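You operate a simulated robot arm through the tools that you are given. There is no shell and no other tool.

The job below is to be done with a simulated robot arm. You get a single attempt, and the scene is never put back.

JOB
Check plates 1 and 2 under the lamp; soak the one showing REDO till DONE.
Fine: it soaks in the basket; the clean one goes back where it lay; switch the lamp on and leave it on.

The check looks at the end state, three seconds after you hand in, the way a careful person would. Anything else that was tipped, shoved, dropped, spilled or broken makes it a failure.

ROBOT AND FRAMES
A 6-joint arm with a two-finger gripper, fixed in place. Base frame: the origin is at the foot of the arm, x ahead of it, y to its left, z up; the work surface is at about z = 0.86. Units: m, degrees, N and s.
Its first joint turns from -166.0 to 166.0 degrees. Payload 2.45 kg.
The TCP is the grasp point between the finger pads, 0.02 m short of the fingertips. In the tool frame z runs along the fingers and y along their closing line. Largest opening 0.14 m; the body of the gripper starts 0.168 m behind the TCP.
Orientation is that of the tool frame in the base frame, as a unit quaternion [x, y, z, w]. With the fingers straight down and closing along the base's y, the tool's x points along the base's -x, its y along +y and its z along -z.

CONTROLS
- The arm moves only by the tool servo_tool. Its argument "moves" is a list of rows, each a list of 7 numbers: the finger opening in m, from 0 to 0.14, then the shift along the tool's x, y, z in m, then the turn, a rotation vector about the tool's x, y, z in degrees. In form: [[hand, dx, dy, dz, wx, wy, wz], ...]. A call has 1 to 20 rows; each row shifts and turns the commanded pose from where the row before left it, along the tool's axes as they then stand. A row lasts 0.2 s, in which the tool goes at most 0.05 m and 8.6 degrees; a call with a longer step from one row to the next is refused whole, and so is a gripper value outside its range. A pose out of reach is approached as far as the arm can. The call stops where the force on the tool passes 40 N (or 10 N more than at its start, if that is more) or the arm is blocked; 0.2 s more then pass. Each finger travels about 0.045 m/s and halts on what it meets, pressing with about 42 N; the grip force reading is that of the motor and also rises with nothing between the fingers. The clock runs only during rows and for 0.2 s after the last one: add rows that do not move to give the fingers time. It gives the time, the measured TCP pose, the force on the tool (base axes), the opening and the grip force at its end, in the units of the frame above (readings bear some noise), with the torque about the TCP (base axes, N m) and any sound that the robot's microphone picked up, and new pictures: "views" is both (left out), scene, wrist or none.
- Cameras (640 x 400 px; columns grow to the right, rows downward): "scene" is fixed at [0.3904, 0.662, 1.4449]; the picture's right is [-0.90, -0.44, 0.00], its down [-0.31, 0.63, -0.71] and it looks along [0.31, -0.64, -0.70] (base axes); focal length 214 px, centre (320, 200). "wrist" rides on the gripper at [0.078, 0.011, -0.209] in the tool frame; the picture's right is [-0.14, 0.99, 0.00], its down [-0.92, -0.13, -0.37] and it looks along [-0.37, -0.05, 0.93] (tool axes); focal length 280 px, centre (320, 200). There is no depth. A picture from a camera that has moved, and an enlarged one, comes with that camera's place and axes in the base frame and with its lens. The place of the scene camera against the robot may be out by one fixed shift of up to 0.018 m in any direction.
- close_up(camera, box): a new picture of the part [left, top, right, bottom] of that camera's present view, enlarged. It takes no simulated time.
- hand_in(): hands the job in; it is judged then, once.

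Places have to be worked out from the pictures, the camera data and where the tool is seen. Open the gripper and draw the arm clear of the work before you hand the job in, unless the task says otherwise.

The tools are called after "Call:" by a JSON object that holds its "name" and its "arguments". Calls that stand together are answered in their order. servo_tool: Moves the arm, as the interface text tells. Its arguments: {"type":"object","properties":{"moves":{"type":"array","items":{"type":"array","items":{"type":"number"}}},"views":{"type":"string","enum":["both","scene","wrist","none"]}},"required":["moves"]} The other tools are called the same way: close_up (camera, box) takes an enlarged picture of a part of a camera's view; hand_in () hands the job in.

At the start:

```text
t: 0.0
tool_pos: [0.6585, 0.1176, 1.2512]
tcp_rot: [0.0, 1.0, 0.0, 0.0]
force: [0.3, -0.1, -0.3]
torque: [0.02, 0.01, -0.05]
finger_gap: 0.1398
grasp_force: 0.2
```

scene: 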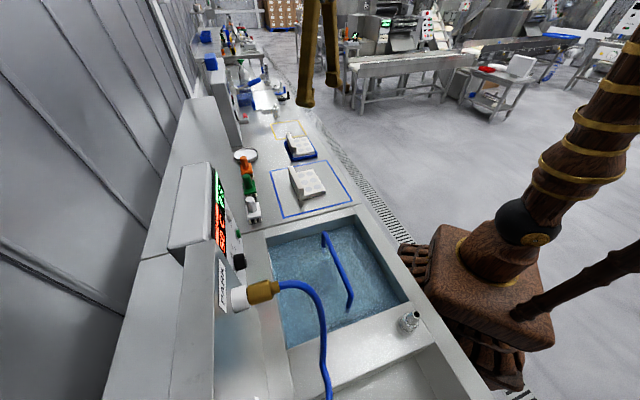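
wrist: 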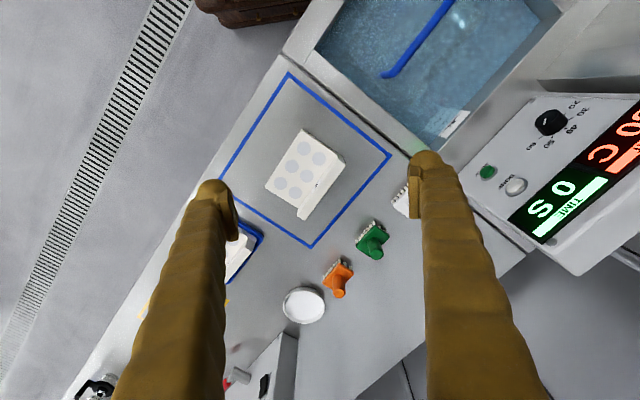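

I start by looking closely at the scene before anything moves.

Call:
{"name": "close_up", "arguments": {"camera": "scene", "box": [220, 100, 380, 220]}}

Call:
{"name": "close_up", "arguments": {"camera": "scene", "box": [160, 150, 440, 350]}}

Call:
{"name": "close_up", "arguments": {"camera": "scene", "box": [180, 20, 340, 140]}}

Call:
{"name": "close_up", "arguments": {"camera": "wrist", "box": [400, 60, 640, 280]}}

Call:
{"name": "close_up", "arguments": {"camera": "wrist", "box": [180, 60, 420, 350]}}

```text
3.33 times, centred on (300, 160) of scene
camera zoom: at [0.3904, 0.662, 1.4449], right [-0.9, -0.44, 0.0], down [-0.31, 0.63, -0.71], along [0.31, -0.64, -0.7], focal length 715 px, centre (387, 333)
```

zoom: 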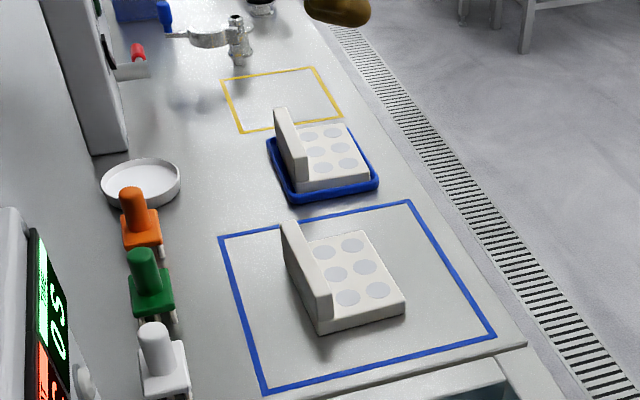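

```text
2.00 times, centred on (300, 250) of scene
camera zoom: at [0.3904, 0.662, 1.4449], right [-0.9, -0.44, 0.0], down [-0.31, 0.63, -0.71], along [0.31, -0.64, -0.7], focal length 429 px, centre (360, 100)
```

zoom: 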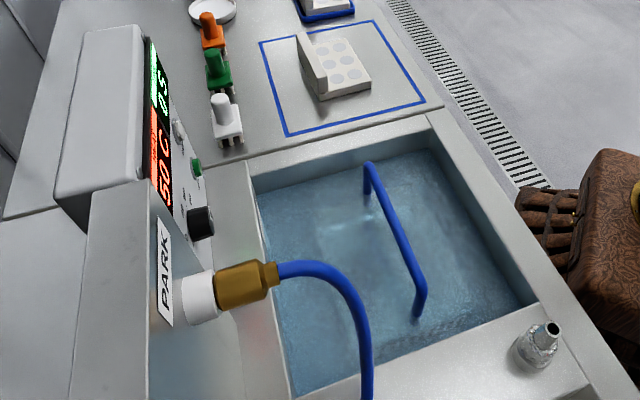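

```text
3.33 times, centred on (260, 80) of scene
camera zoom: at [0.3904, 0.662, 1.4449], right [-0.9, -0.44, 0.0], down [-0.31, 0.63, -0.71], along [0.31, -0.64, -0.7], focal length 715 px, centre (520, 600)
```

zoom: 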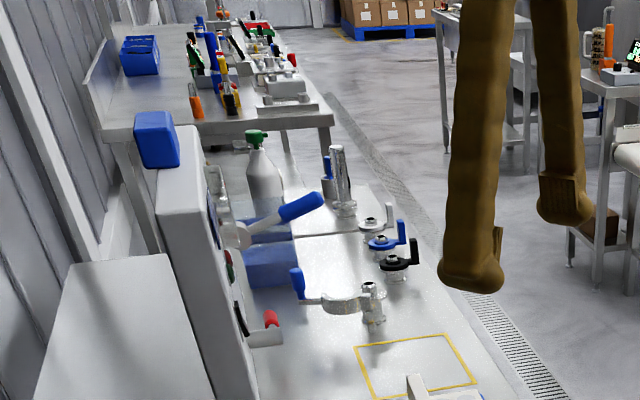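

```text
1.82 times, centred on (520, 170) of wrist
camera zoom: at [0.5804, 0.1279, 1.4615], right [0.14, 0.99, 0.0], down [0.92, -0.13, 0.37], along [0.37, -0.05, -0.93], focal length 510 px, centre (-44, 254)
```

zoom: 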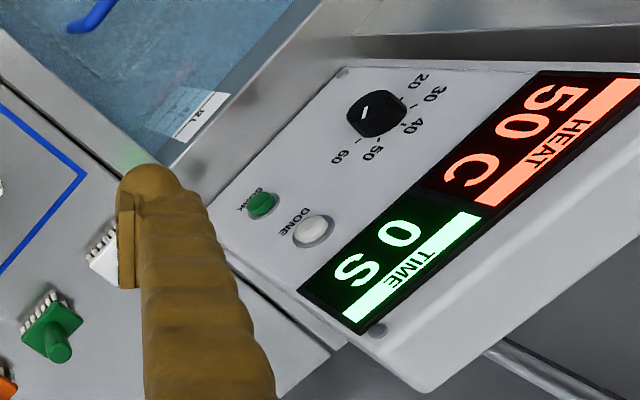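

```text
1.38 times, centred on (300, 205) of wrist
camera zoom: at [0.5804, 0.1279, 1.4615], right [0.14, 0.99, 0.0], down [0.92, -0.13, 0.37], along [0.37, -0.05, -0.93], focal length 387 px, centre (348, 193)
```

zoom: 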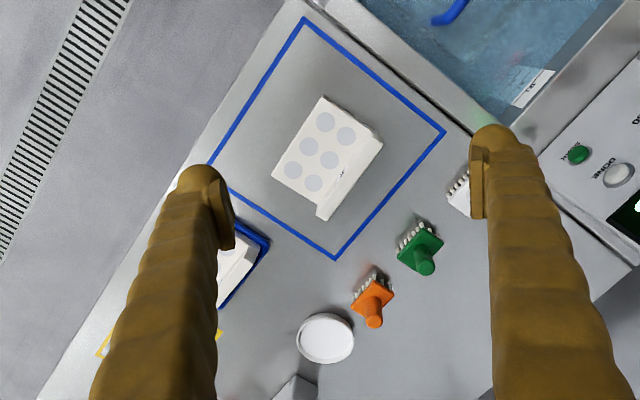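

The scene shows a bath with control panel, plate 1 near (0.73, 0.08), plate 2 on a blue tray, and a station with levers farther along the bench. I move the hand sideways at height to look at that far part with the wrist camera.

Call:
{"name": "servo_tool", "arguments": {"moves": [[0.14, 0.02, -0.045, 0, 0, 0, 0], [0.14, 0.02, -0.045, 0, 0, 0, 0], [0.14, 0.02, -0.045, 0, 0, 0, 0], [0.14, 0, -0.045, 0, 0, 0, 0], [0.14, 0, -0.045, 0, 0, 0, 0], [0.14, 0, -0.045, 0, 0, 0, 0]]}}

```text
t: 1.4
tool_pos: [0.6004, -0.152, 1.2529]
tcp_rot: [-0.001, 1.0, 0.0, 0.0]
force: [-0.3, 0.2, 0.8]
torque: [-0.01, -0.01, 0.04]
finger_gap: 0.1401
grasp_force: 0.0
camera wrist: at [0.5214, -0.141, 1.4624], right [0.14, 0.99, 0.0], down [0.92, -0.13, 0.37], along [0.37, -0.05, -0.93], focal length 280 px, centre (320, 200)
```

scene: 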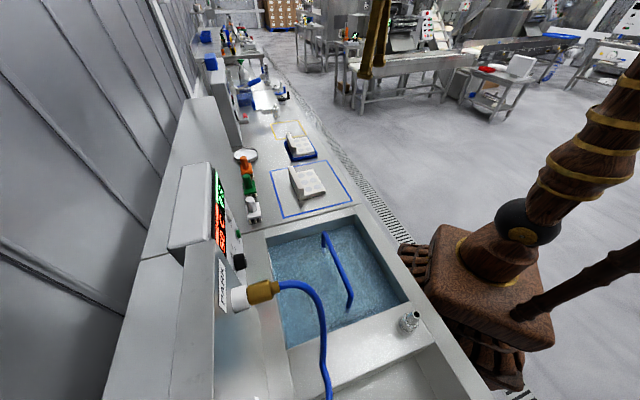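
wrist: 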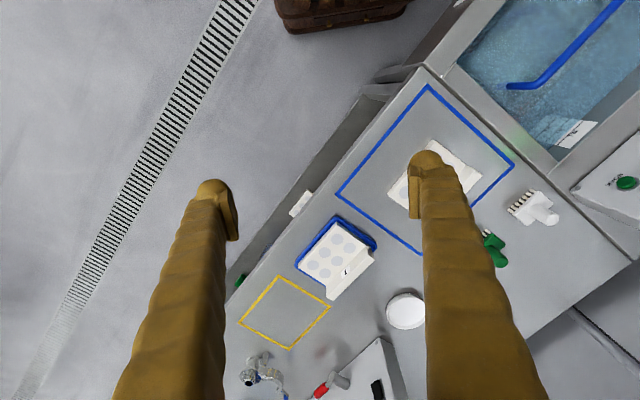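

I tilt the hand so the camera looks outward, toward the lamp station.

Call:
{"name": "servo_tool", "arguments": {"moves": [[0.14, 0.03, 0, 0, 0, -8, 0], [0.14, 0.03, 0, 0, 0, -8, 0], [0.14, 0.03, 0, 0, 0, -8, 0], [0.14, 0.03, 0, 0, 0, -8, 0], [0.14, 0, 0, 0, 0, 0, 0]]}}

Call:
{"name": "close_up", "arguments": {"camera": "wrist", "box": [160, 150, 480, 400]}}

Call:
{"name": "close_up", "arguments": {"camera": "scene", "box": [220, 60, 320, 130]}}

```text
t: 2.4
tool_pos: [0.535, -0.1756, 1.1249]
tcp_rot: [0.011, 0.984, 0.044, 0.174]
force: [-0.2, 0.2, -0.1]
torque: [0.05, -0.06, 0.02]
finger_gap: 0.14
grasp_force: 0.1
stopped in row 5: the arm was blocked; the commanded pose is now the measured one
camera wrist: at [0.3898, -0.1796, 1.2959], right [0.13, 0.98, 0.14], down [0.74, -0.19, 0.65], along [0.66, 0.01, -0.75], focal length 280 px, centre (320, 200)
```

scene: 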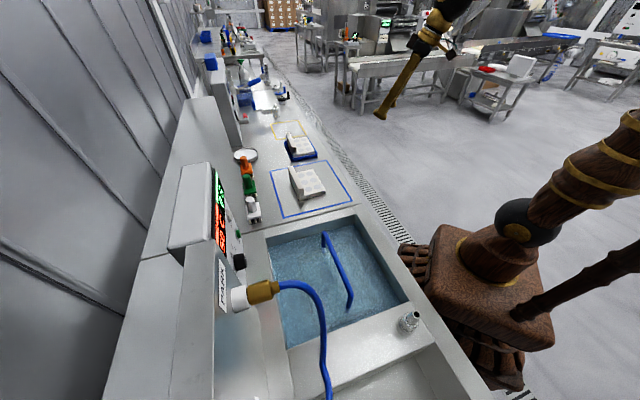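
wrist: 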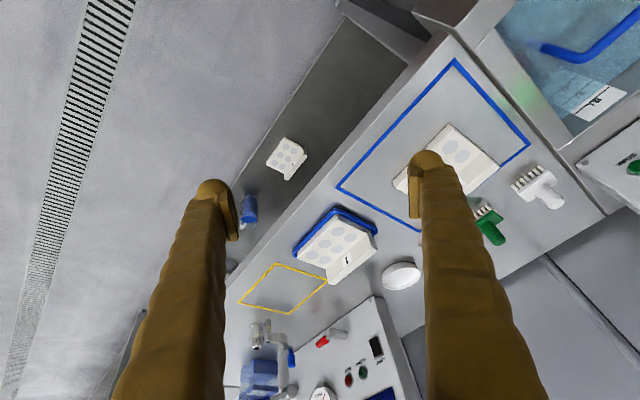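

```text
1.60 times, centred on (320, 275) of wrist
camera zoom: at [0.3898, -0.1796, 1.2959], right [0.13, 0.98, 0.14], down [0.74, -0.19, 0.65], along [0.66, 0.01, -0.75], focal length 449 px, centre (320, 80)
```

zoom: 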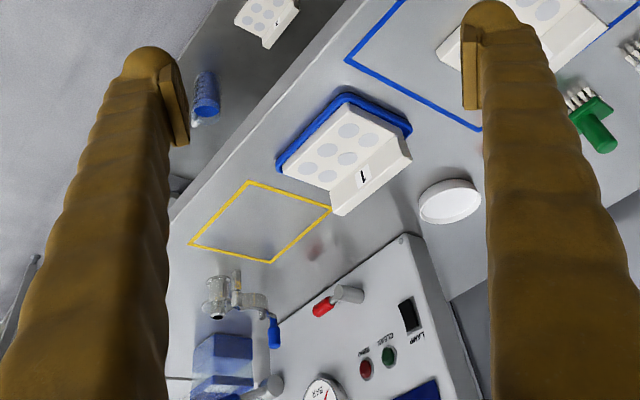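

```text
5.71 times, centred on (270, 95) of scene
camera zoom: at [0.3904, 0.662, 1.4449], right [-0.9, -0.44, 0.0], down [-0.31, 0.63, -0.71], along [0.31, -0.64, -0.7], focal length 1226 px, centre (606, 800)
```

zoom: 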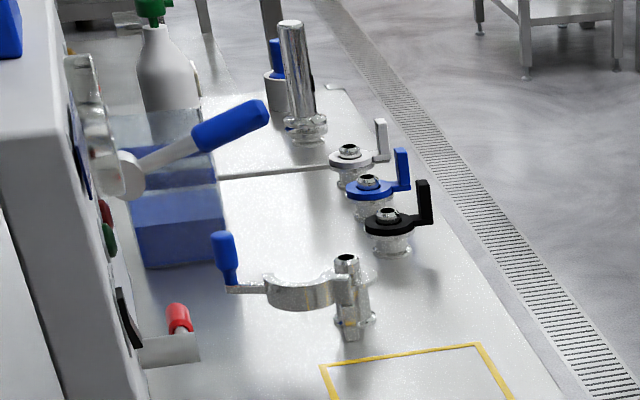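

There's a box with a LAMP rocker and red/green buttons; plate "1" is on the blue tray, and another plate lies on a lower shelf. I move closer, still high, to read these.

Call:
{"name": "servo_tool", "arguments": {"moves": [[0.14, -0.04, 0, -0.01, 0, 0, 0], [0.14, -0.04, 0, -0.01, 0, 0, 0], [0.14, -0.04, 0, -0.01, 0, 0, 0], [0.14, -0.03, 0, 0, 0, -5, 0], [0.14, 0, 0, 0, 0, -5, 0]]}}

Call:
{"name": "close_up", "arguments": {"camera": "wrist", "box": [200, 180, 460, 400]}}

Call:
{"name": "close_up", "arguments": {"camera": "wrist", "box": [200, 40, 400, 180]}}

```text
t: 3.6
tool_pos: [0.6655, -0.1826, 1.2027]
tcp_rot: [0.015, 0.965, 0.043, 0.26]
force: [0.0, -0.2, -0.3]
torque: [0.0, -0.01, -0.03]
finger_gap: 0.1402
grasp_force: 0.0
camera wrist: at [0.4933, -0.1851, 1.3467], right [0.12, 0.98, 0.16], down [0.61, -0.2, 0.77], along [0.78, 0.0, -0.62], focal length 280 px, centre (320, 200)
```

scene: 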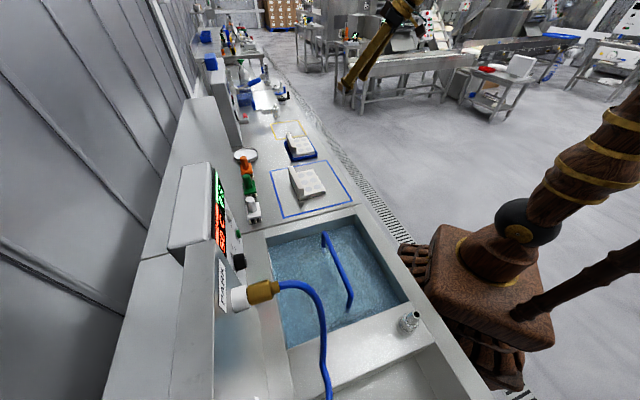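
wrist: 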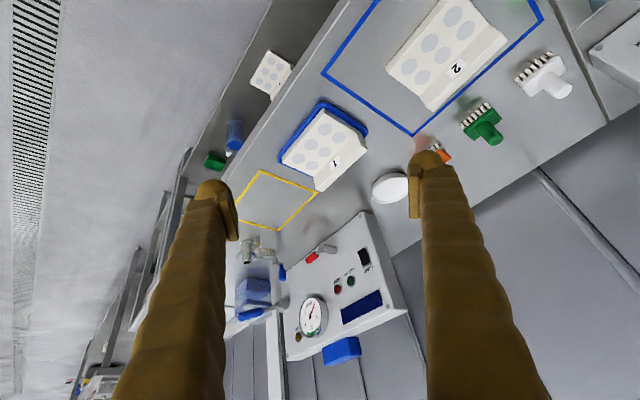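

```text
1.82 times, centred on (330, 290) of wrist
camera zoom: at [0.4933, -0.1851, 1.3467], right [0.12, 0.98, 0.16], down [0.61, -0.2, 0.77], along [0.78, 0.0, -0.62], focal length 510 px, centre (302, 36)
```

zoom: 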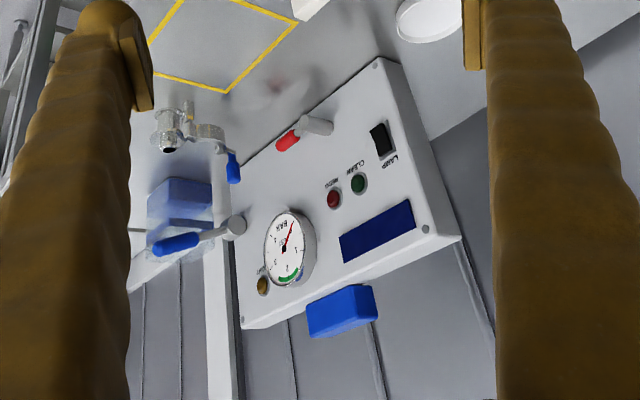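

```text
2.86 times, centred on (300, 110) of wrist
camera zoom: at [0.4933, -0.1851, 1.3467], right [0.12, 0.98, 0.16], down [0.61, -0.2, 0.77], along [0.78, 0.0, -0.62], focal length 801 px, centre (377, 457)
```

zoom: 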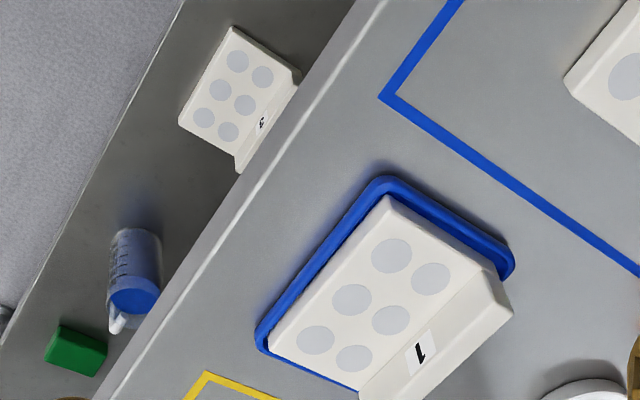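

Plate 1 is on the tray, plate 2 in the blue frame, plate 3 (a stray) on the lower shelf. The station box carries LAMP, CLEAN and REDO beside the yellow square. Next I untilt and go look at the bath and its panel.

Call:
{"name": "servo_tool", "arguments": {"moves": [[0.14, 0, 0, -0.02, 0, 7.5, 0], [0.14, 0, 0.03, -0.02, 0, 7.5, 0], [0.14, 0, 0.045, 0, 0, 7.5, 0], [0.14, 0, 0.045, 0, 0, 7.5, 0], [0.14, 0.02, 0.045, 0, 0, 0, 0], [0.14, 0.02, 0.045, 0, 0, 0, 0], [0.14, 0.02, 0.045, 0, 0, 0, 0], [0.14, 0.02, 0.045, 0, 0, 0, 0], [0.14, 0.02, 0.045, 0, 0, 0, 0], [0.14, 0.02, 0.045, 0, 0, 0, 0], [0.14, 0.02, 0.045, 0, 0, 0, 0], [0.14, 0, 0, 0, 0, 0, 0]]}}

Call:
{"name": "close_up", "arguments": {"camera": "wrist", "box": [160, 0, 480, 200]}}

Call:
{"name": "close_up", "arguments": {"camera": "wrist", "box": [240, 150, 480, 300]}}

```text
t: 6.2
tool_pos: [0.5079, 0.2447, 1.2814]
tcp_rot: [0.003, 0.999, 0.046, 0.001]
force: [0.5, -0.1, 0.4]
torque: [0.02, 0.02, 0.0]
finger_gap: 0.14
grasp_force: 0.0
camera wrist: at [0.4302, 0.2371, 1.4917], right [0.14, 0.99, 0.09], down [0.92, -0.17, 0.36], along [0.37, 0.03, -0.93], focal length 280 px, centre (320, 200)
```

scene: 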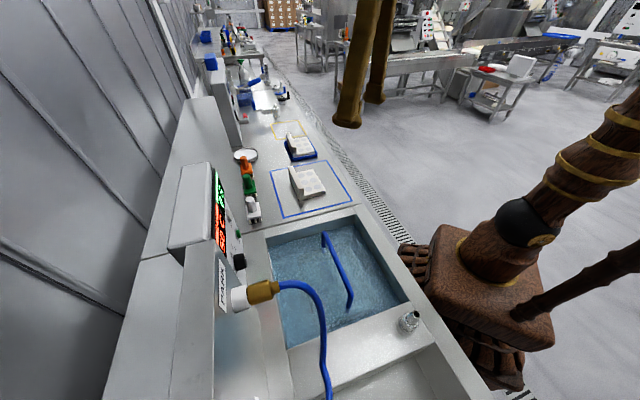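
wrist: 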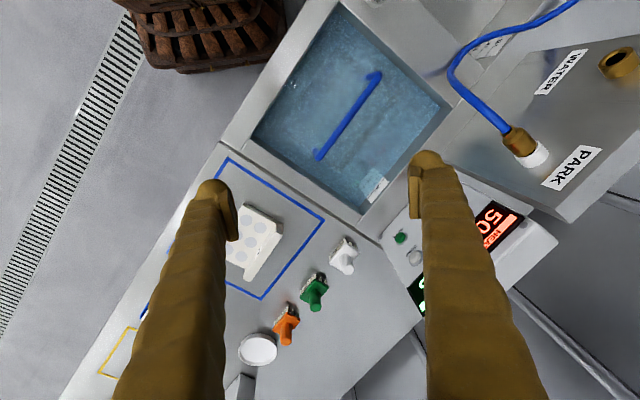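

```text
2.00 times, centred on (320, 100) of wrist
camera zoom: at [0.4302, 0.2371, 1.4917], right [0.14, 0.99, 0.09], down [0.92, -0.17, 0.36], along [0.37, 0.03, -0.93], focal length 561 px, centre (320, 400)
```

zoom: 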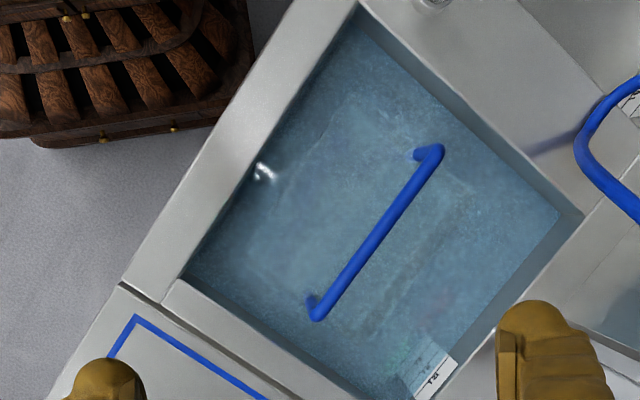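

```text
2.67 times, centred on (360, 225) of wrist
camera zoom: at [0.4302, 0.2371, 1.4917], right [0.14, 0.99, 0.09], down [0.92, -0.17, 0.36], along [0.37, 0.03, -0.93], focal length 748 px, centre (213, 133)
```

zoom: 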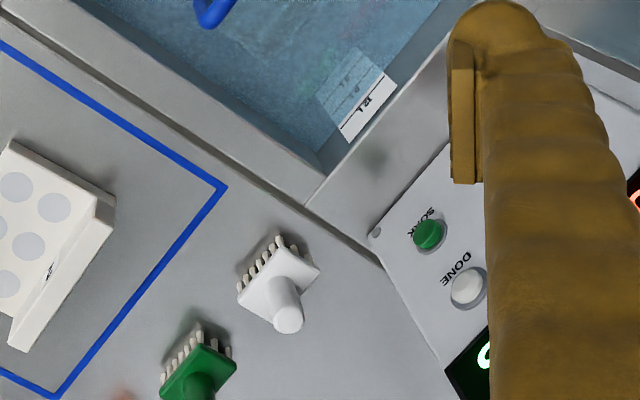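

The bath's panel has SOAK (green button) and DONE light; the basket sits under water with a blue handle. I straighten the slight roll and go lower over the bath to see the basket.

Call:
{"name": "servo_tool", "arguments": {"moves": [[0.14, 0, 0, 0, 5.3, 0, 0], [0.14, 0.02, 0.03, 0.04, 0, 0, 0], [0.14, 0.02, 0.03, 0.04, 0, 0, 0], [0.14, 0.02, 0.03, 0.03, 0, 0, 0], [0.14, 0.01, 0.02, 0.03, 0, 0, 0], [0.14, 0, 0, 0, 0, 0, 0]]}}

Call:
{"name": "close_up", "arguments": {"camera": "wrist", "box": [160, 0, 480, 200]}}

```text
refused: row 2 steps farther than a row can; nothing moved
```

```text
2.00 times, centred on (320, 100) of wrist
camera zoom: at [0.4302, 0.2371, 1.4917], right [0.14, 0.99, 0.09], down [0.92, -0.17, 0.36], along [0.37, 0.03, -0.93], focal length 561 px, centre (320, 400)
```

zoom: 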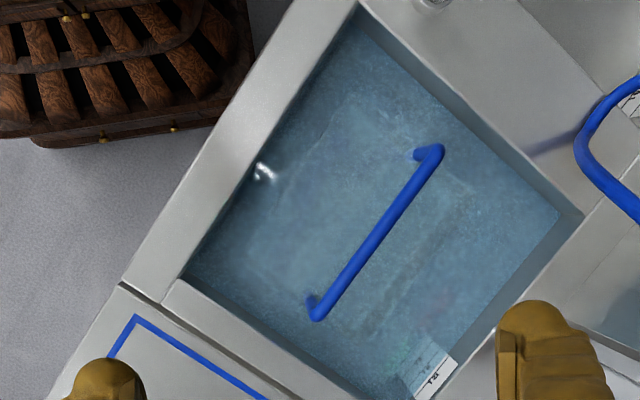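

The call was refused for an oversized step, so I send it again with smaller steps.

Call:
{"name": "servo_tool", "arguments": {"moves": [[0.14, 0, 0, 0, 5.3, 0, 0], [0.14, 0.015, 0.025, 0.035, 0, 0, 0], [0.14, 0.015, 0.025, 0.035, 0, 0, 0], [0.14, 0.015, 0.025, 0.035, 0, 0, 0], [0.14, 0.015, 0.025, 0.03, 0, 0, 0], [0.14, 0, 0, 0, 0, 0, 0]]}}

Call:
{"name": "close_up", "arguments": {"camera": "wrist", "box": [160, 20, 480, 220]}}

```text
t: 7.6
tool_pos: [0.4513, 0.3445, 1.1449]
tcp_rot: [0.004, 1.0, 0.0, 0.0]
force: [0.5, -0.4, -0.8]
torque: [0.05, 0.02, 0.01]
finger_gap: 0.14
grasp_force: 0.0
camera wrist: at [0.3723, 0.356, 1.3543], right [0.14, 0.99, 0.0], down [0.92, -0.13, 0.37], along [0.37, -0.05, -0.93], focal length 280 px, centre (320, 200)
```

scene: 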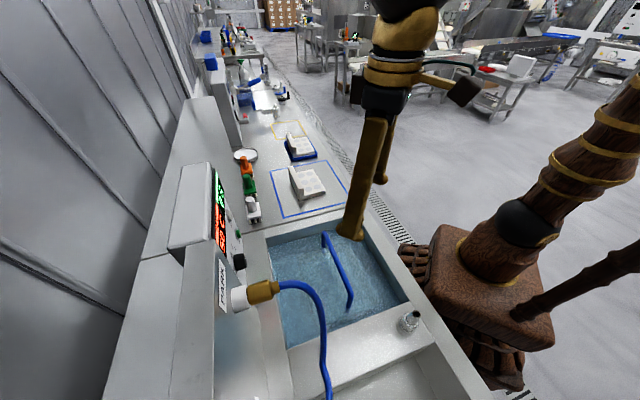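
wrist: 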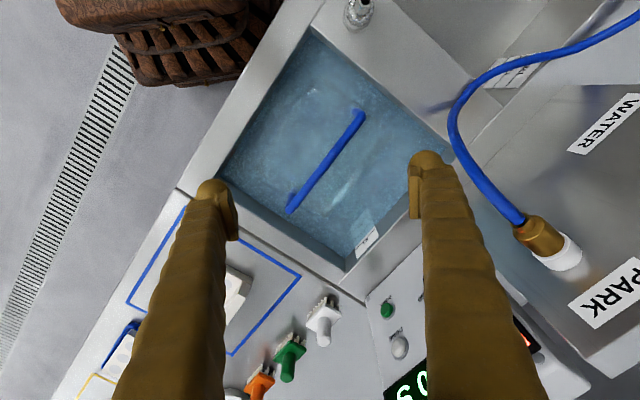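

```text
2.00 times, centred on (320, 120) of wrist
camera zoom: at [0.3723, 0.356, 1.3543], right [0.14, 0.99, 0.0], down [0.92, -0.13, 0.37], along [0.37, -0.05, -0.93], focal length 561 px, centre (320, 360)
```

zoom: 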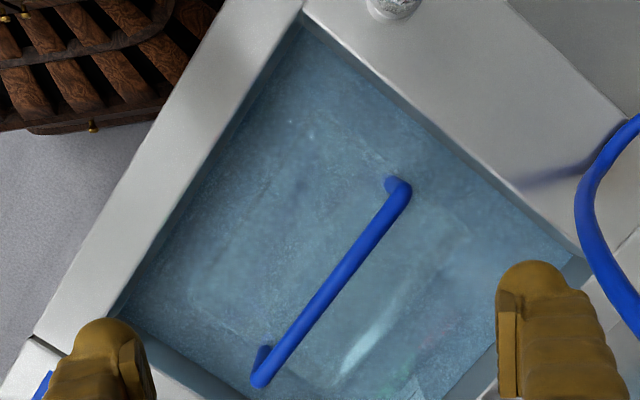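

I look more closely into the water for the basket outline.

Call:
{"name": "close_up", "arguments": {"camera": "scene", "box": [260, 205, 420, 345]}}

Call:
{"name": "close_up", "arguments": {"camera": "wrist", "box": [220, 20, 420, 260]}}

Call:
{"name": "close_up", "arguments": {"camera": "wrist", "box": [280, 40, 400, 120]}}

Call:
{"name": "close_up", "arguments": {"camera": "wrist", "box": [240, 130, 400, 250]}}

```text
2.86 times, centred on (340, 275) of scene
camera zoom: at [0.3904, 0.662, 1.4449], right [-0.9, -0.44, 0.0], down [-0.31, 0.63, -0.71], along [0.31, -0.64, -0.7], focal length 613 px, centre (263, -14)
```

zoom: 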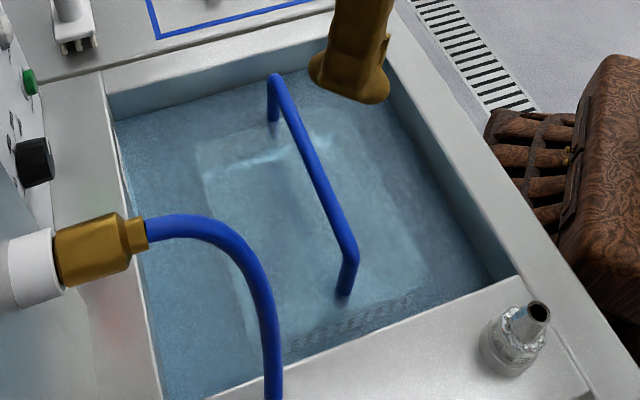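

```text
1.67 times, centred on (320, 140) of wrist
camera zoom: at [0.3723, 0.356, 1.3543], right [0.14, 0.99, 0.0], down [0.92, -0.13, 0.37], along [0.37, -0.05, -0.93], focal length 467 px, centre (320, 300)
```

zoom: 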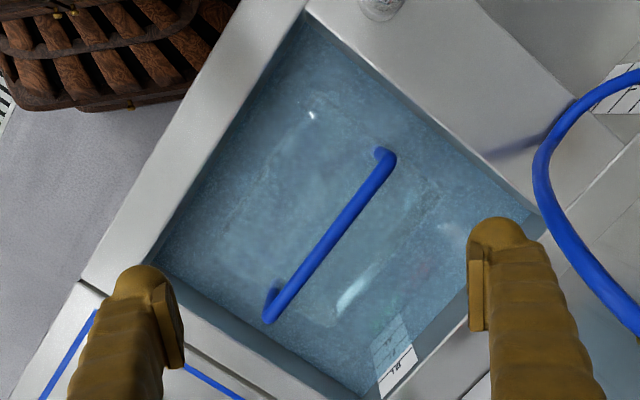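

```text
5.00 times, centred on (340, 80) of wrist
camera zoom: at [0.3723, 0.356, 1.3543], right [0.14, 0.99, 0.0], down [0.92, -0.13, 0.37], along [0.37, -0.05, -0.93], focal length 1402 px, centre (220, 800)
```

zoom: 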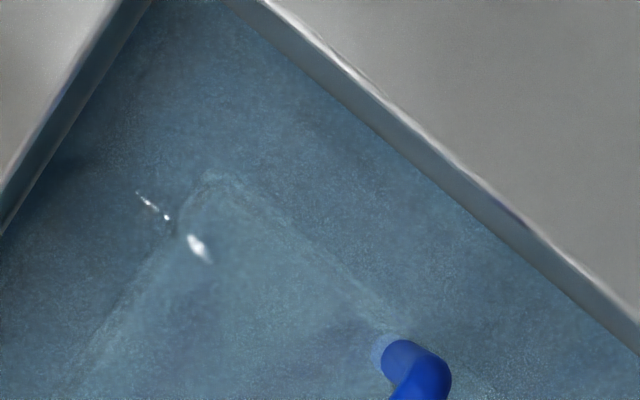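

```text
3.33 times, centred on (320, 190) of wrist
camera zoom: at [0.3723, 0.356, 1.3543], right [0.14, 0.99, 0.0], down [0.92, -0.13, 0.37], along [0.37, -0.05, -0.93], focal length 935 px, centre (320, 233)
```

zoom: 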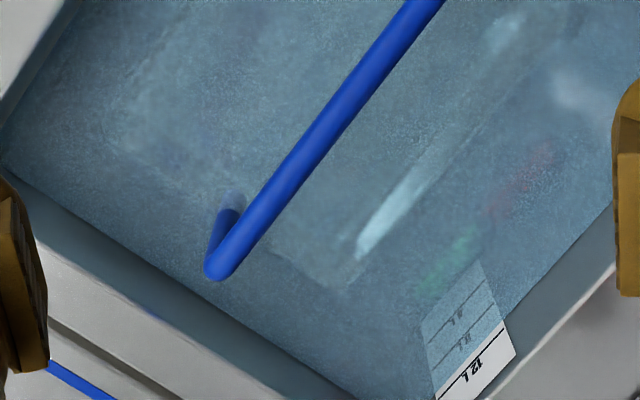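

The basket rim is about 0.235 × 0.20 m centred near (0.50, 0.345), with the handle along the bench through its middle; a plate (about 0.15 × 0.105) must slide in below the handle. Now I go back toward the station to get a close look at the LAMP rocker.

Call:
{"name": "servo_tool", "arguments": {"moves": [[0.14, 0, 0, -0.04, 0, 0, 0], [0.14, -0.031, -0.034, 0, 0, 0, 0], [0.14, -0.031, -0.034, 0, 0, 0, 0], [0.14, -0.031, -0.034, 0, 0, 0, 0], [0.14, -0.031, -0.034, 0, 0, 0, 0], [0.14, -0.031, -0.034, 0, 0, 0, 0], [0.14, -0.031, -0.034, 0, 0, 0, 0], [0.14, -0.031, -0.034, 0, 0, 0, 0], [0.14, -0.031, -0.034, 0, 0, 0, 0], [0.14, -0.031, -0.034, 0, 0, 0, 0], [0.14, -0.031, -0.034, 0, 0, 0, 0], [0.14, -0.031, -0.034, 0, 0, 0, 0], [0.14, 0, 0, 0, 0, -8, 0], [0.14, 0, 0, 0, 0, -8, 0], [0.14, 0, 0, 0, 0, -8, 0], [0.14, 0, 0, 0, 0, -8, 0], [0.14, 0, 0, 0, 0, -8, 0], [0.14, 0, 0, 0, 0, 0, 0]]}}

Call:
{"name": "close_up", "arguments": {"camera": "wrist", "box": [160, 100, 480, 300]}}

```text
t: 11.4
tool_pos: [0.7889, -0.0292, 1.1863]
tcp_rot: [0.003, 0.939, -0.002, 0.343]
force: [-0.1, 0.1, -0.5]
torque: [-0.03, -0.03, 0.0]
finger_gap: 0.1404
grasp_force: 0.0
camera wrist: at [0.5942, -0.0168, 1.296], right [0.11, 0.99, 0.09], down [0.46, -0.13, 0.88], along [0.88, -0.06, -0.47], focal length 280 px, centre (320, 200)
```

scene: 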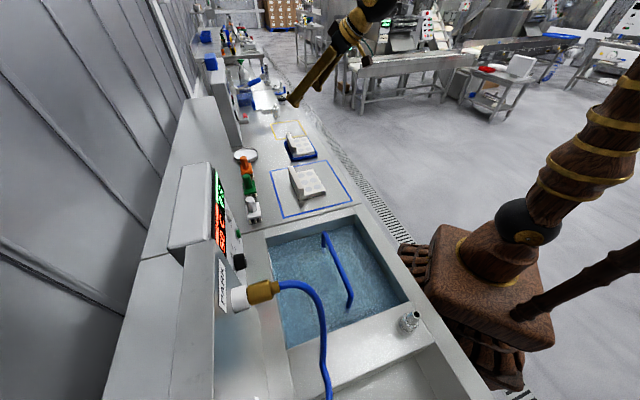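
wrist: 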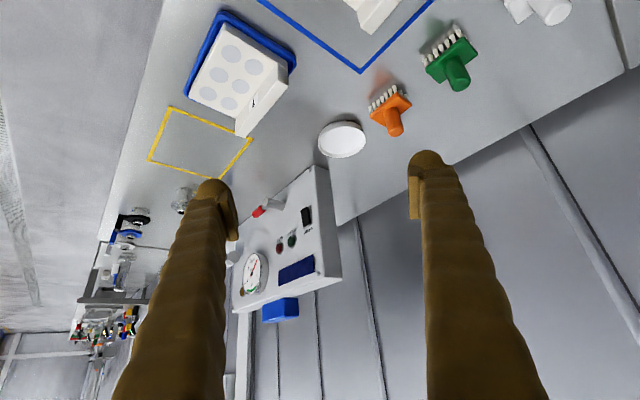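

```text
2.00 times, centred on (320, 200) of wrist
camera zoom: at [0.5942, -0.0168, 1.296], right [0.11, 0.99, 0.09], down [0.46, -0.13, 0.88], along [0.88, -0.06, -0.47], focal length 561 px, centre (320, 200)
```

zoom: 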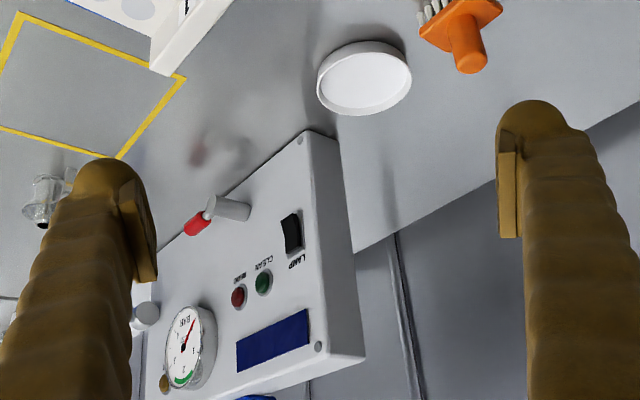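

The panel face looks vertical, with its lower right corner near (1.206, -0.066, 0.866) and the rocker near (1.206, -0.095, 1.009). I zoom in further on the panel.

Call:
{"name": "close_up", "arguments": {"camera": "wrist", "box": [230, 170, 350, 290]}}

Call:
{"name": "close_up", "arguments": {"camera": "wrist", "box": [280, 190, 330, 230]}}

Call:
{"name": "close_up", "arguments": {"camera": "scene", "box": [200, 60, 280, 160]}}

```text
3.33 times, centred on (290, 230) of wrist
camera zoom: at [0.5942, -0.0168, 1.296], right [0.11, 0.99, 0.09], down [0.46, -0.13, 0.88], along [0.88, -0.06, -0.47], focal length 935 px, centre (420, 100)
```

zoom: 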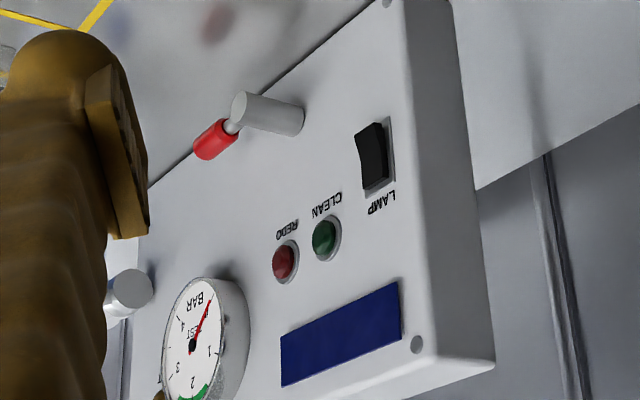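

```text
10.00 times, centred on (305, 210) of wrist
camera zoom: at [0.5942, -0.0168, 1.296], right [0.11, 0.99, 0.09], down [0.46, -0.13, 0.88], along [0.88, -0.06, -0.47], focal length 2804 px, centre (470, 100)
```

zoom: 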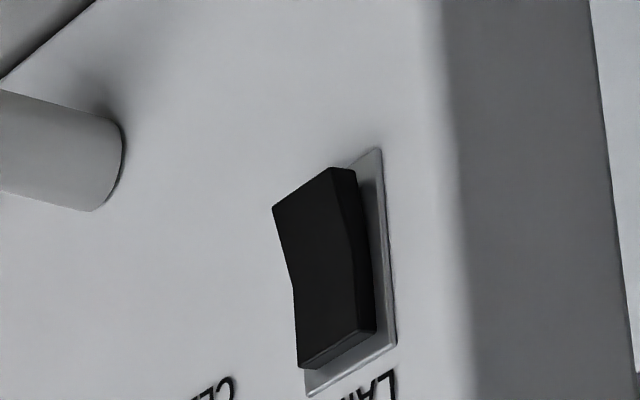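

```text
4.00 times, centred on (240, 110) of scene
camera zoom: at [0.3904, 0.662, 1.4449], right [-0.9, -0.44, 0.0], down [-0.31, 0.63, -0.71], along [0.31, -0.64, -0.7], focal length 858 px, centre (640, 560)
```

zoom: 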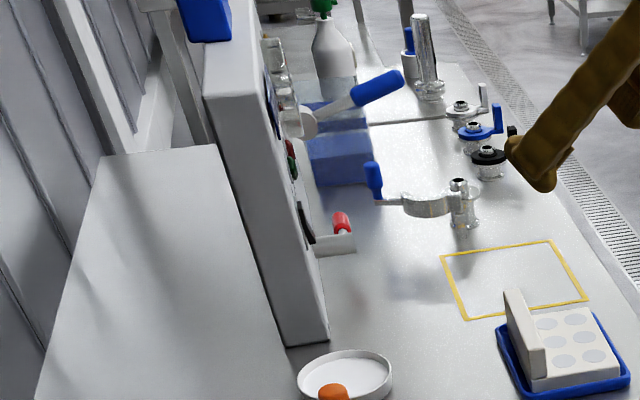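

The rocker's lower end protrudes, so pressing its lower half should switch the lamp on. I turn the hand in place so it points toward the panel, slightly downward, and look again.

Call:
{"name": "servo_tool", "arguments": {"moves": [[0.14, 0, 0, 0, 0, -7, 0], [0.14, 0, 0, 0, 0, -7, 0], [0.14, 0, 0, 0, 0, -7, 0], [0.14, 0, 0, 0, 0, -7, 0], [0.14, 0, 0, 0, 0, -7, 0], [0.14, 0, 0, 0, -7.1, 0, -1.9], [0.14, 0, 0, 0, -7.1, 0, -1.9], [0.14, 0, 0, 0, -7.1, 0, -1.9], [0.14, 0, 0, 0, 0, 0, 0]]}}

Call:
{"name": "close_up", "arguments": {"camera": "wrist", "box": [160, 50, 480, 250]}}

```text
t: 13.4
tool_pos: [0.7894, -0.0256, 1.186]
tcp_rot: [-0.15, 0.778, 0.115, 0.599]
force: [-0.3, 0.3, 0.5]
torque: [-0.02, 0.01, 0.01]
finger_gap: 0.1399
grasp_force: 0.1
out of reach, approached as far as the arm can: row 2, 3
camera wrist: at [0.5793, -0.0981, 1.1654], right [-0.33, 0.93, 0.13], down [-0.06, -0.16, 0.98], along [0.94, 0.32, 0.11], focal length 280 px, centre (320, 200)
```

scene: 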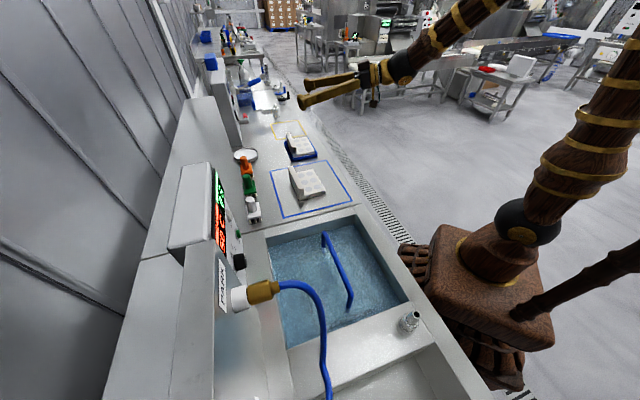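
wrist: 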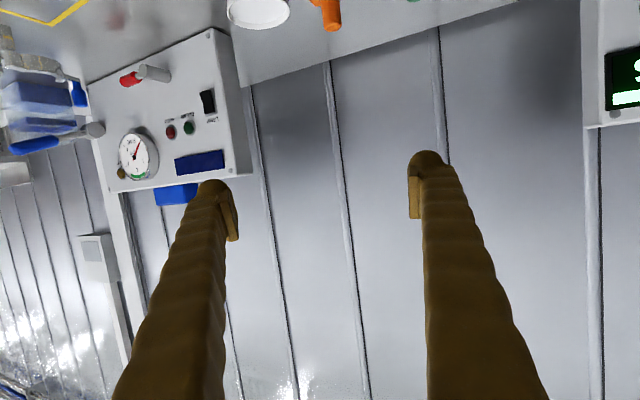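

```text
2.00 times, centred on (320, 150) of wrist
camera zoom: at [0.5793, -0.0981, 1.1654], right [-0.33, 0.93, 0.13], down [-0.06, -0.16, 0.98], along [0.94, 0.32, 0.11], focal length 561 px, centre (320, 300)
```

zoom: 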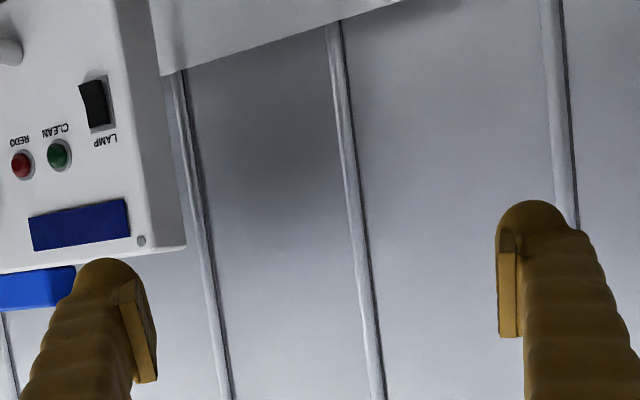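

Triangulating from several views puts the rocker at about (1.197, -0.095, 1.006). I close the fingers and move to about 6 cm in front of its lower half.

Call:
{"name": "servo_tool", "arguments": {"moves": [[0.0, 0, 0, 0, 0, 0, 0], [0.0, 0.0, -0.031, 0.031, 0, 0, 0], [0.0, 0.0, -0.031, 0.031, 0, 0, 0], [0.0, 0.0, -0.031, 0.031, 0, 0, 0], [0.0, 0.0, -0.031, 0.031, 0, 0, 0], [0.0, 0.0, -0.031, 0.031, 0, 0, 0], [0.0, 0.0, -0.031, 0.031, 0, 0, 0], [0.0, 0.0, -0.031, 0.031, 0, 0, 0], [0.0, 0.03, 0, 0.032, 0, 0, 0], [0.0, 0.03, 0, 0.032, 0, 0, 0], [0.0, 0.03, 0, 0.031, 0, 0, 0], [0.0, 0.025, 0, 0, 0, 0, 0], [0.0, 0, 0, 0, 0, 0, 0]]}}

Call:
{"name": "close_up", "arguments": {"camera": "wrist", "box": [160, 50, 480, 250]}}

Call:
{"name": "close_up", "arguments": {"camera": "scene", "box": [200, 60, 320, 160]}}

```text
t: 16.2
tool_pos: [1.1214, -0.1258, 0.9946]
tcp_rot: [-0.149, 0.778, 0.113, 0.599]
force: [0.2, -0.7, -0.1]
torque: [-0.03, 0.03, 0.0]
finger_gap: 0.0002
grasp_force: 29.4
camera wrist: at [0.9121, -0.198, 0.9739], right [-0.33, 0.93, 0.13], down [-0.06, -0.16, 0.98], along [0.94, 0.32, 0.11], focal length 280 px, centre (320, 200)
```

scene: 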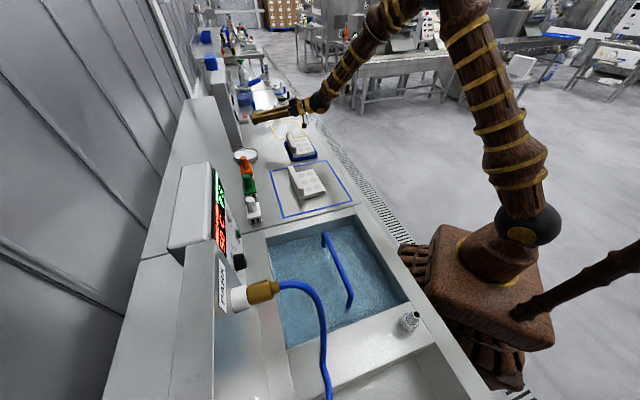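
wrist: 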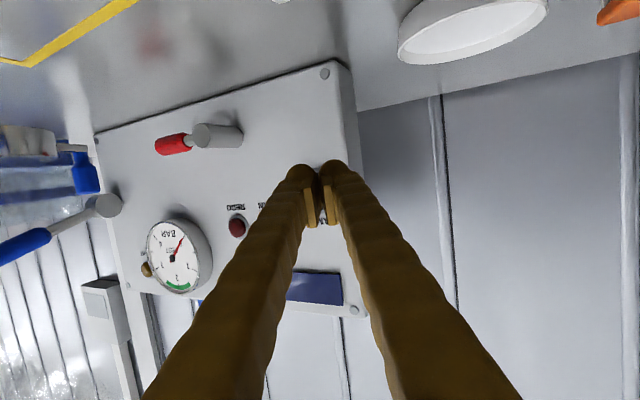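

```text
2.00 times, centred on (320, 150) of wrist
camera zoom: at [0.9121, -0.198, 0.9739], right [-0.33, 0.93, 0.13], down [-0.06, -0.16, 0.98], along [0.94, 0.32, 0.11], focal length 561 px, centre (320, 300)
```

zoom: 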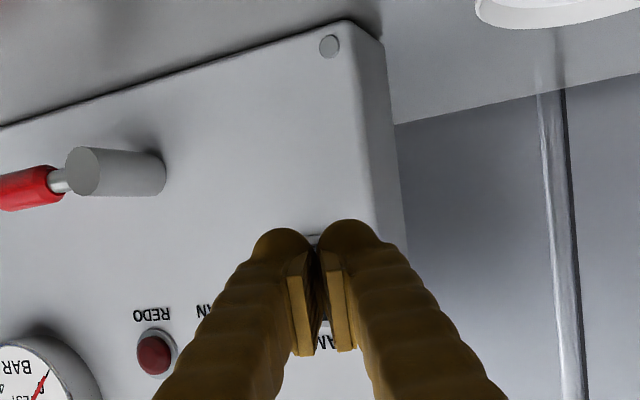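

```text
4.00 times, centred on (260, 110) of scene
camera zoom: at [0.3904, 0.662, 1.4449], right [-0.9, -0.44, 0.0], down [-0.31, 0.63, -0.71], along [0.31, -0.64, -0.7], focal length 858 px, centre (560, 560)
```

zoom: 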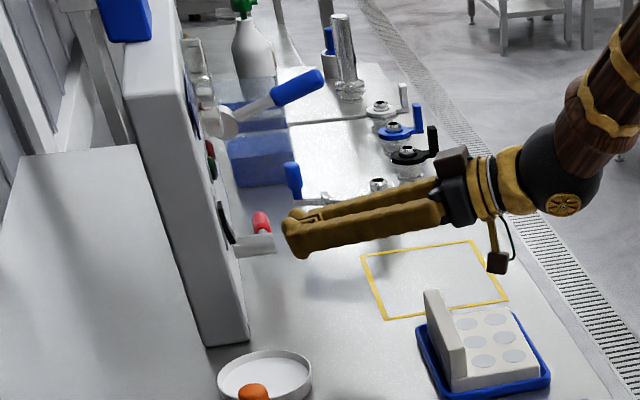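

The closed fingertips line up with the lower half of the rocker. I push forward slowly along the tool axis.

Call:
{"name": "servo_tool", "arguments": {"moves": [[0.0, 0, 0, 0.015, 0, 0, 0], [0.0, 0, 0, 0.015, 0, 0, 0], [0.0, 0, 0, 0.008, 0, 0, 0], [0.0, 0, 0, 0.005, 0, 0, 0], [0.0, 0, 0, 0.005, 0, 0, 0], [0.0, 0, 0, 0.004, 0, 0, 0], [0.0, 0, 0, 0.004, 0, 0, 0], [0.0, 0, 0, 0, 0, 0, 0]]}}

Call:
{"name": "close_up", "arguments": {"camera": "wrist", "box": [160, 50, 480, 250]}}

Call:
{"name": "close_up", "arguments": {"camera": "scene", "box": [200, 60, 320, 160]}}

```text
t: 18.0
tool_pos: [1.1737, -0.1064, 0.983]
tcp_rot: [-0.15, 0.779, 0.114, 0.598]
force: [0.2, -0.4, 0.4]
torque: [0.01, 0.0, 0.0]
finger_gap: 0.0002
grasp_force: 29.7
camera wrist: at [0.9628, -0.1794, 0.9607], right [-0.33, 0.93, 0.13], down [-0.06, -0.16, 0.98], along [0.94, 0.32, 0.11], focal length 280 px, centre (320, 200)
```

scene: 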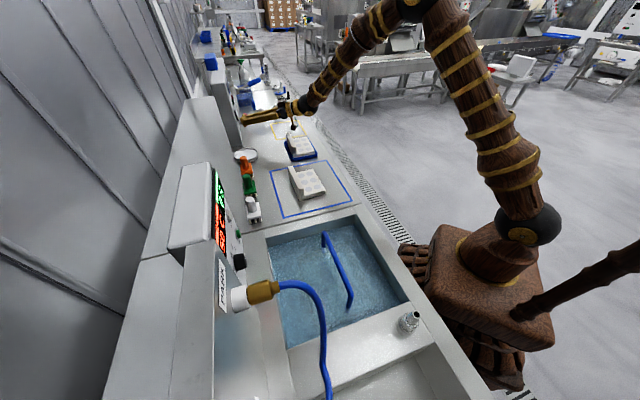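
wrist: 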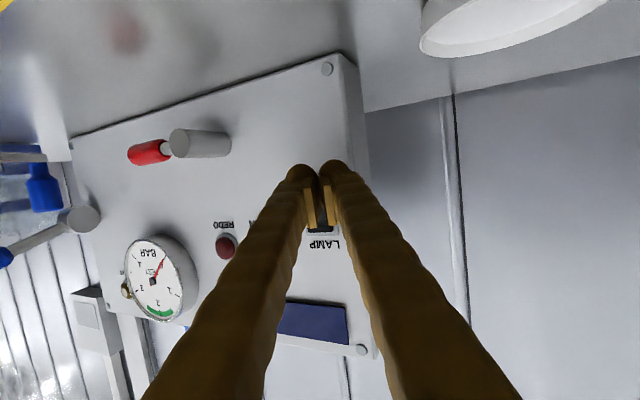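

```text
2.00 times, centred on (320, 150) of wrist
camera zoom: at [0.9628, -0.1794, 0.9607], right [-0.33, 0.93, 0.13], down [-0.06, -0.16, 0.98], along [0.94, 0.32, 0.11], focal length 561 px, centre (320, 300)
```

zoom: 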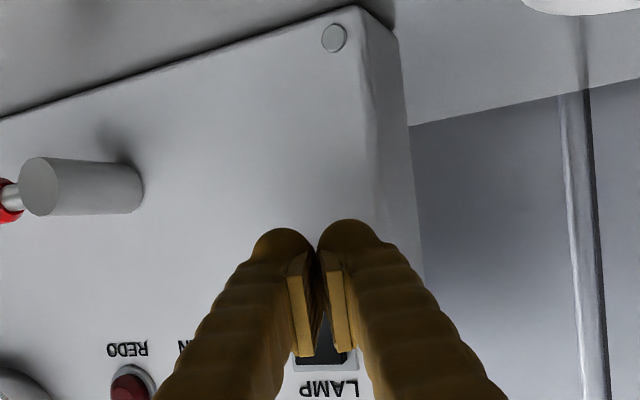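

```text
4.00 times, centred on (260, 110) of scene
camera zoom: at [0.3904, 0.662, 1.4449], right [-0.9, -0.44, 0.0], down [-0.31, 0.63, -0.71], along [0.31, -0.64, -0.7], focal length 858 px, centre (560, 560)
```

zoom: 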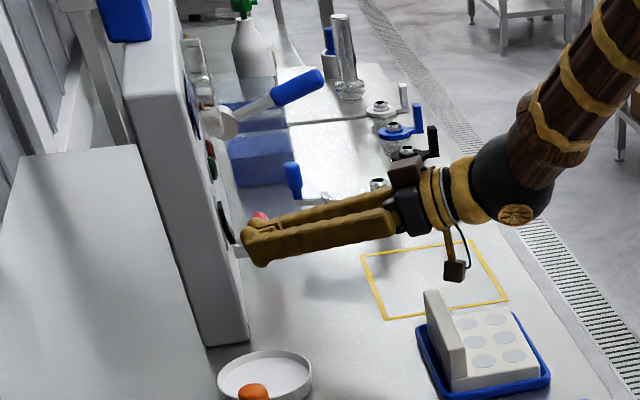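

No contact yet, still a centimetre or so away. I keep pressing forward in small steps.

Call:
{"name": "servo_tool", "arguments": {"moves": [[0.0, 0, 0, 0.004, 0, 0, 0], [0.0, 0, 0, 0.004, 0, 0, 0], [0.0, 0, 0, 0.004, 0, 0, 0], [0.0, 0, 0, 0.003, 0, 0, 0], [0.0, 0, 0, 0, 0, 0, 0]]}}

Call:
{"name": "close_up", "arguments": {"camera": "wrist", "box": [160, 50, 480, 250]}}

Call:
{"name": "close_up", "arguments": {"camera": "scene", "box": [220, 90, 280, 140]}}

```text
t: 19.2
tool_pos: [1.1865, -0.1001, 0.9782]
tcp_rot: [-0.15, 0.778, 0.114, 0.599]
force: [0.3, 0.1, -0.9]
torque: [0.0, -0.01, 0.03]
finger_gap: 0.0
grasp_force: 29.4
camera wrist: at [0.9759, -0.1737, 0.9571], right [-0.33, 0.93, 0.13], down [-0.06, -0.16, 0.98], along [0.94, 0.32, 0.11], focal length 280 px, centre (320, 200)
```

scene: 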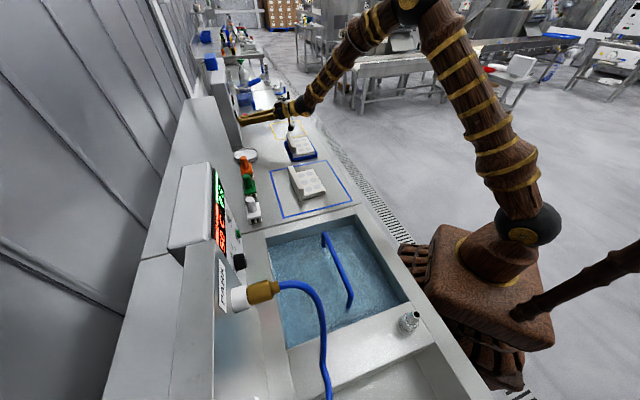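
wrist: 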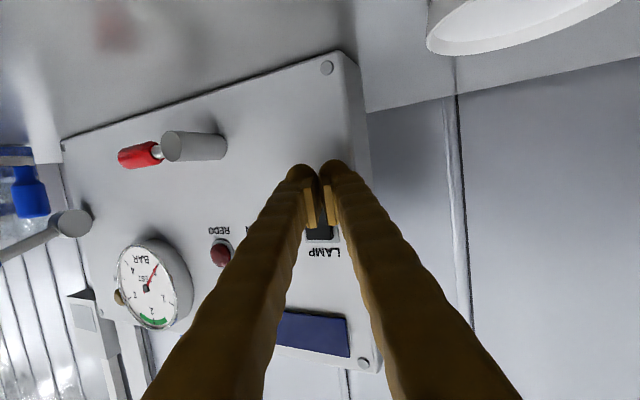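

```text
2.00 times, centred on (320, 150) of wrist
camera zoom: at [0.9759, -0.1737, 0.9571], right [-0.33, 0.93, 0.13], down [-0.06, -0.16, 0.98], along [0.94, 0.32, 0.11], focal length 561 px, centre (320, 300)
```

zoom: 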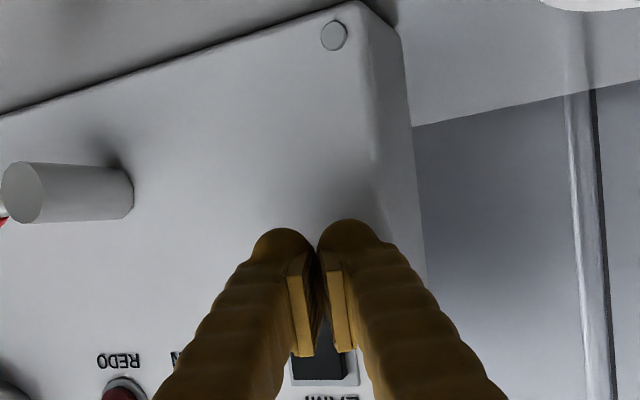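

```text
8.00 times, centred on (250, 115) of scene
camera zoom: at [0.3904, 0.662, 1.4449], right [-0.9, -0.44, 0.0], down [-0.31, 0.63, -0.71], along [0.31, -0.64, -0.7], focal length 1716 px, centre (880, 880)
```

zoom: 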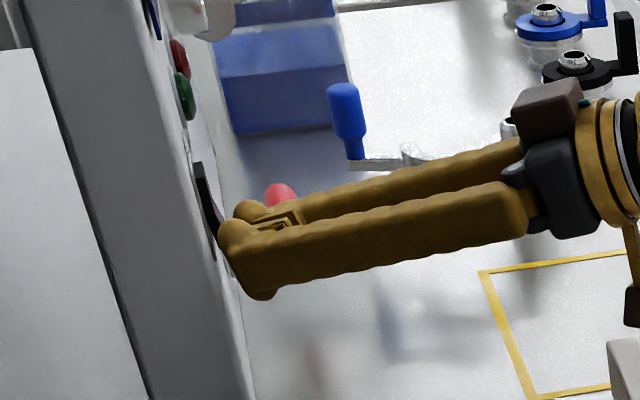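

The fingertip's upper edge is right at the rocker's lower half. I press on.

Call:
{"name": "servo_tool", "arguments": {"moves": [[0.0, 0, 0, 0.004, 0, 0, 0], [0.0, 0, 0, 0.004, 0, 0, 0], [0.0, 0, 0, 0.003, 0, 0, 0], [0.0, 0, 0, 0, 0, 0, 0]]}}

Call:
{"name": "close_up", "arguments": {"camera": "scene", "box": [220, 90, 280, 140]}}

```text
t: 19.7
tool_pos: [1.1901, -0.0974, 0.9766]
tcp_rot: [-0.151, 0.779, 0.115, 0.598]
force: [-1.9, 0.9, 1.4]
torque: [0.0, -0.07, 0.06]
finger_gap: 0.006
grasp_force: 29.4
stopped in row 2: the force on the tool passed its limit at 52 N (the readings are from after the stop); the commanded pose is now the measured one
camera wrist: at [0.9801, -0.1715, 0.9554], right [-0.34, 0.93, 0.13], down [-0.06, -0.16, 0.98], along [0.94, 0.32, 0.11], focal length 280 px, centre (320, 200)
```

scene: 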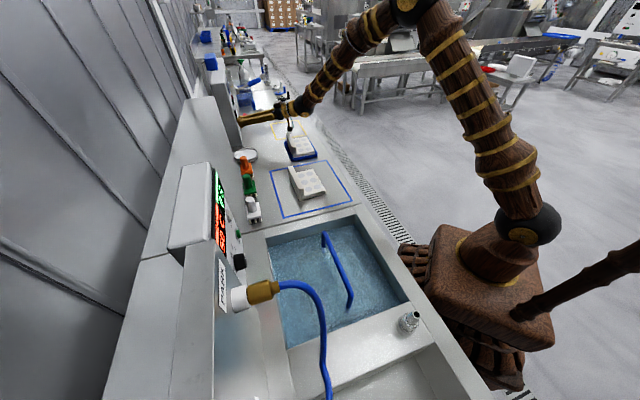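
wrist: 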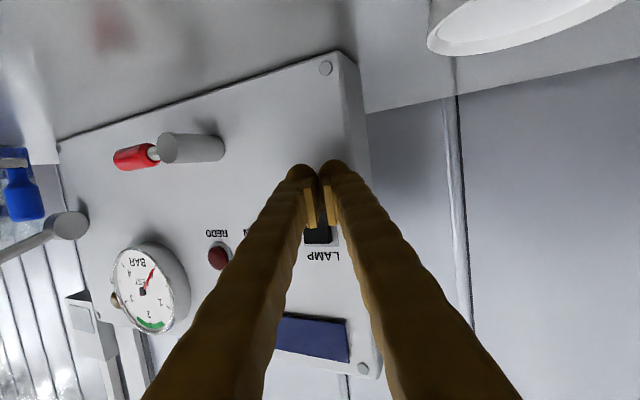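

```text
8.00 times, centred on (250, 115) of scene
camera zoom: at [0.3904, 0.662, 1.4449], right [-0.9, -0.44, 0.0], down [-0.31, 0.63, -0.71], along [0.31, -0.64, -0.7], focal length 1716 px, centre (880, 880)
```

zoom: 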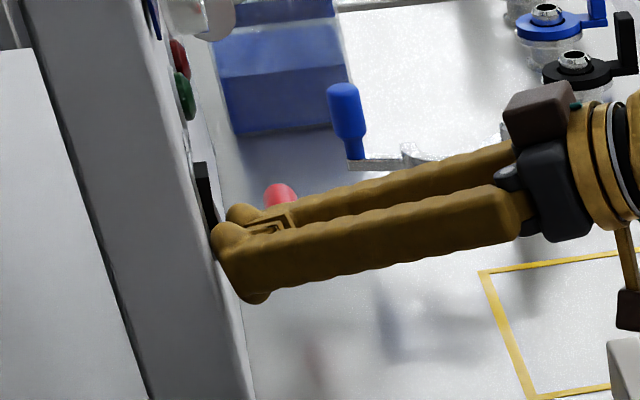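

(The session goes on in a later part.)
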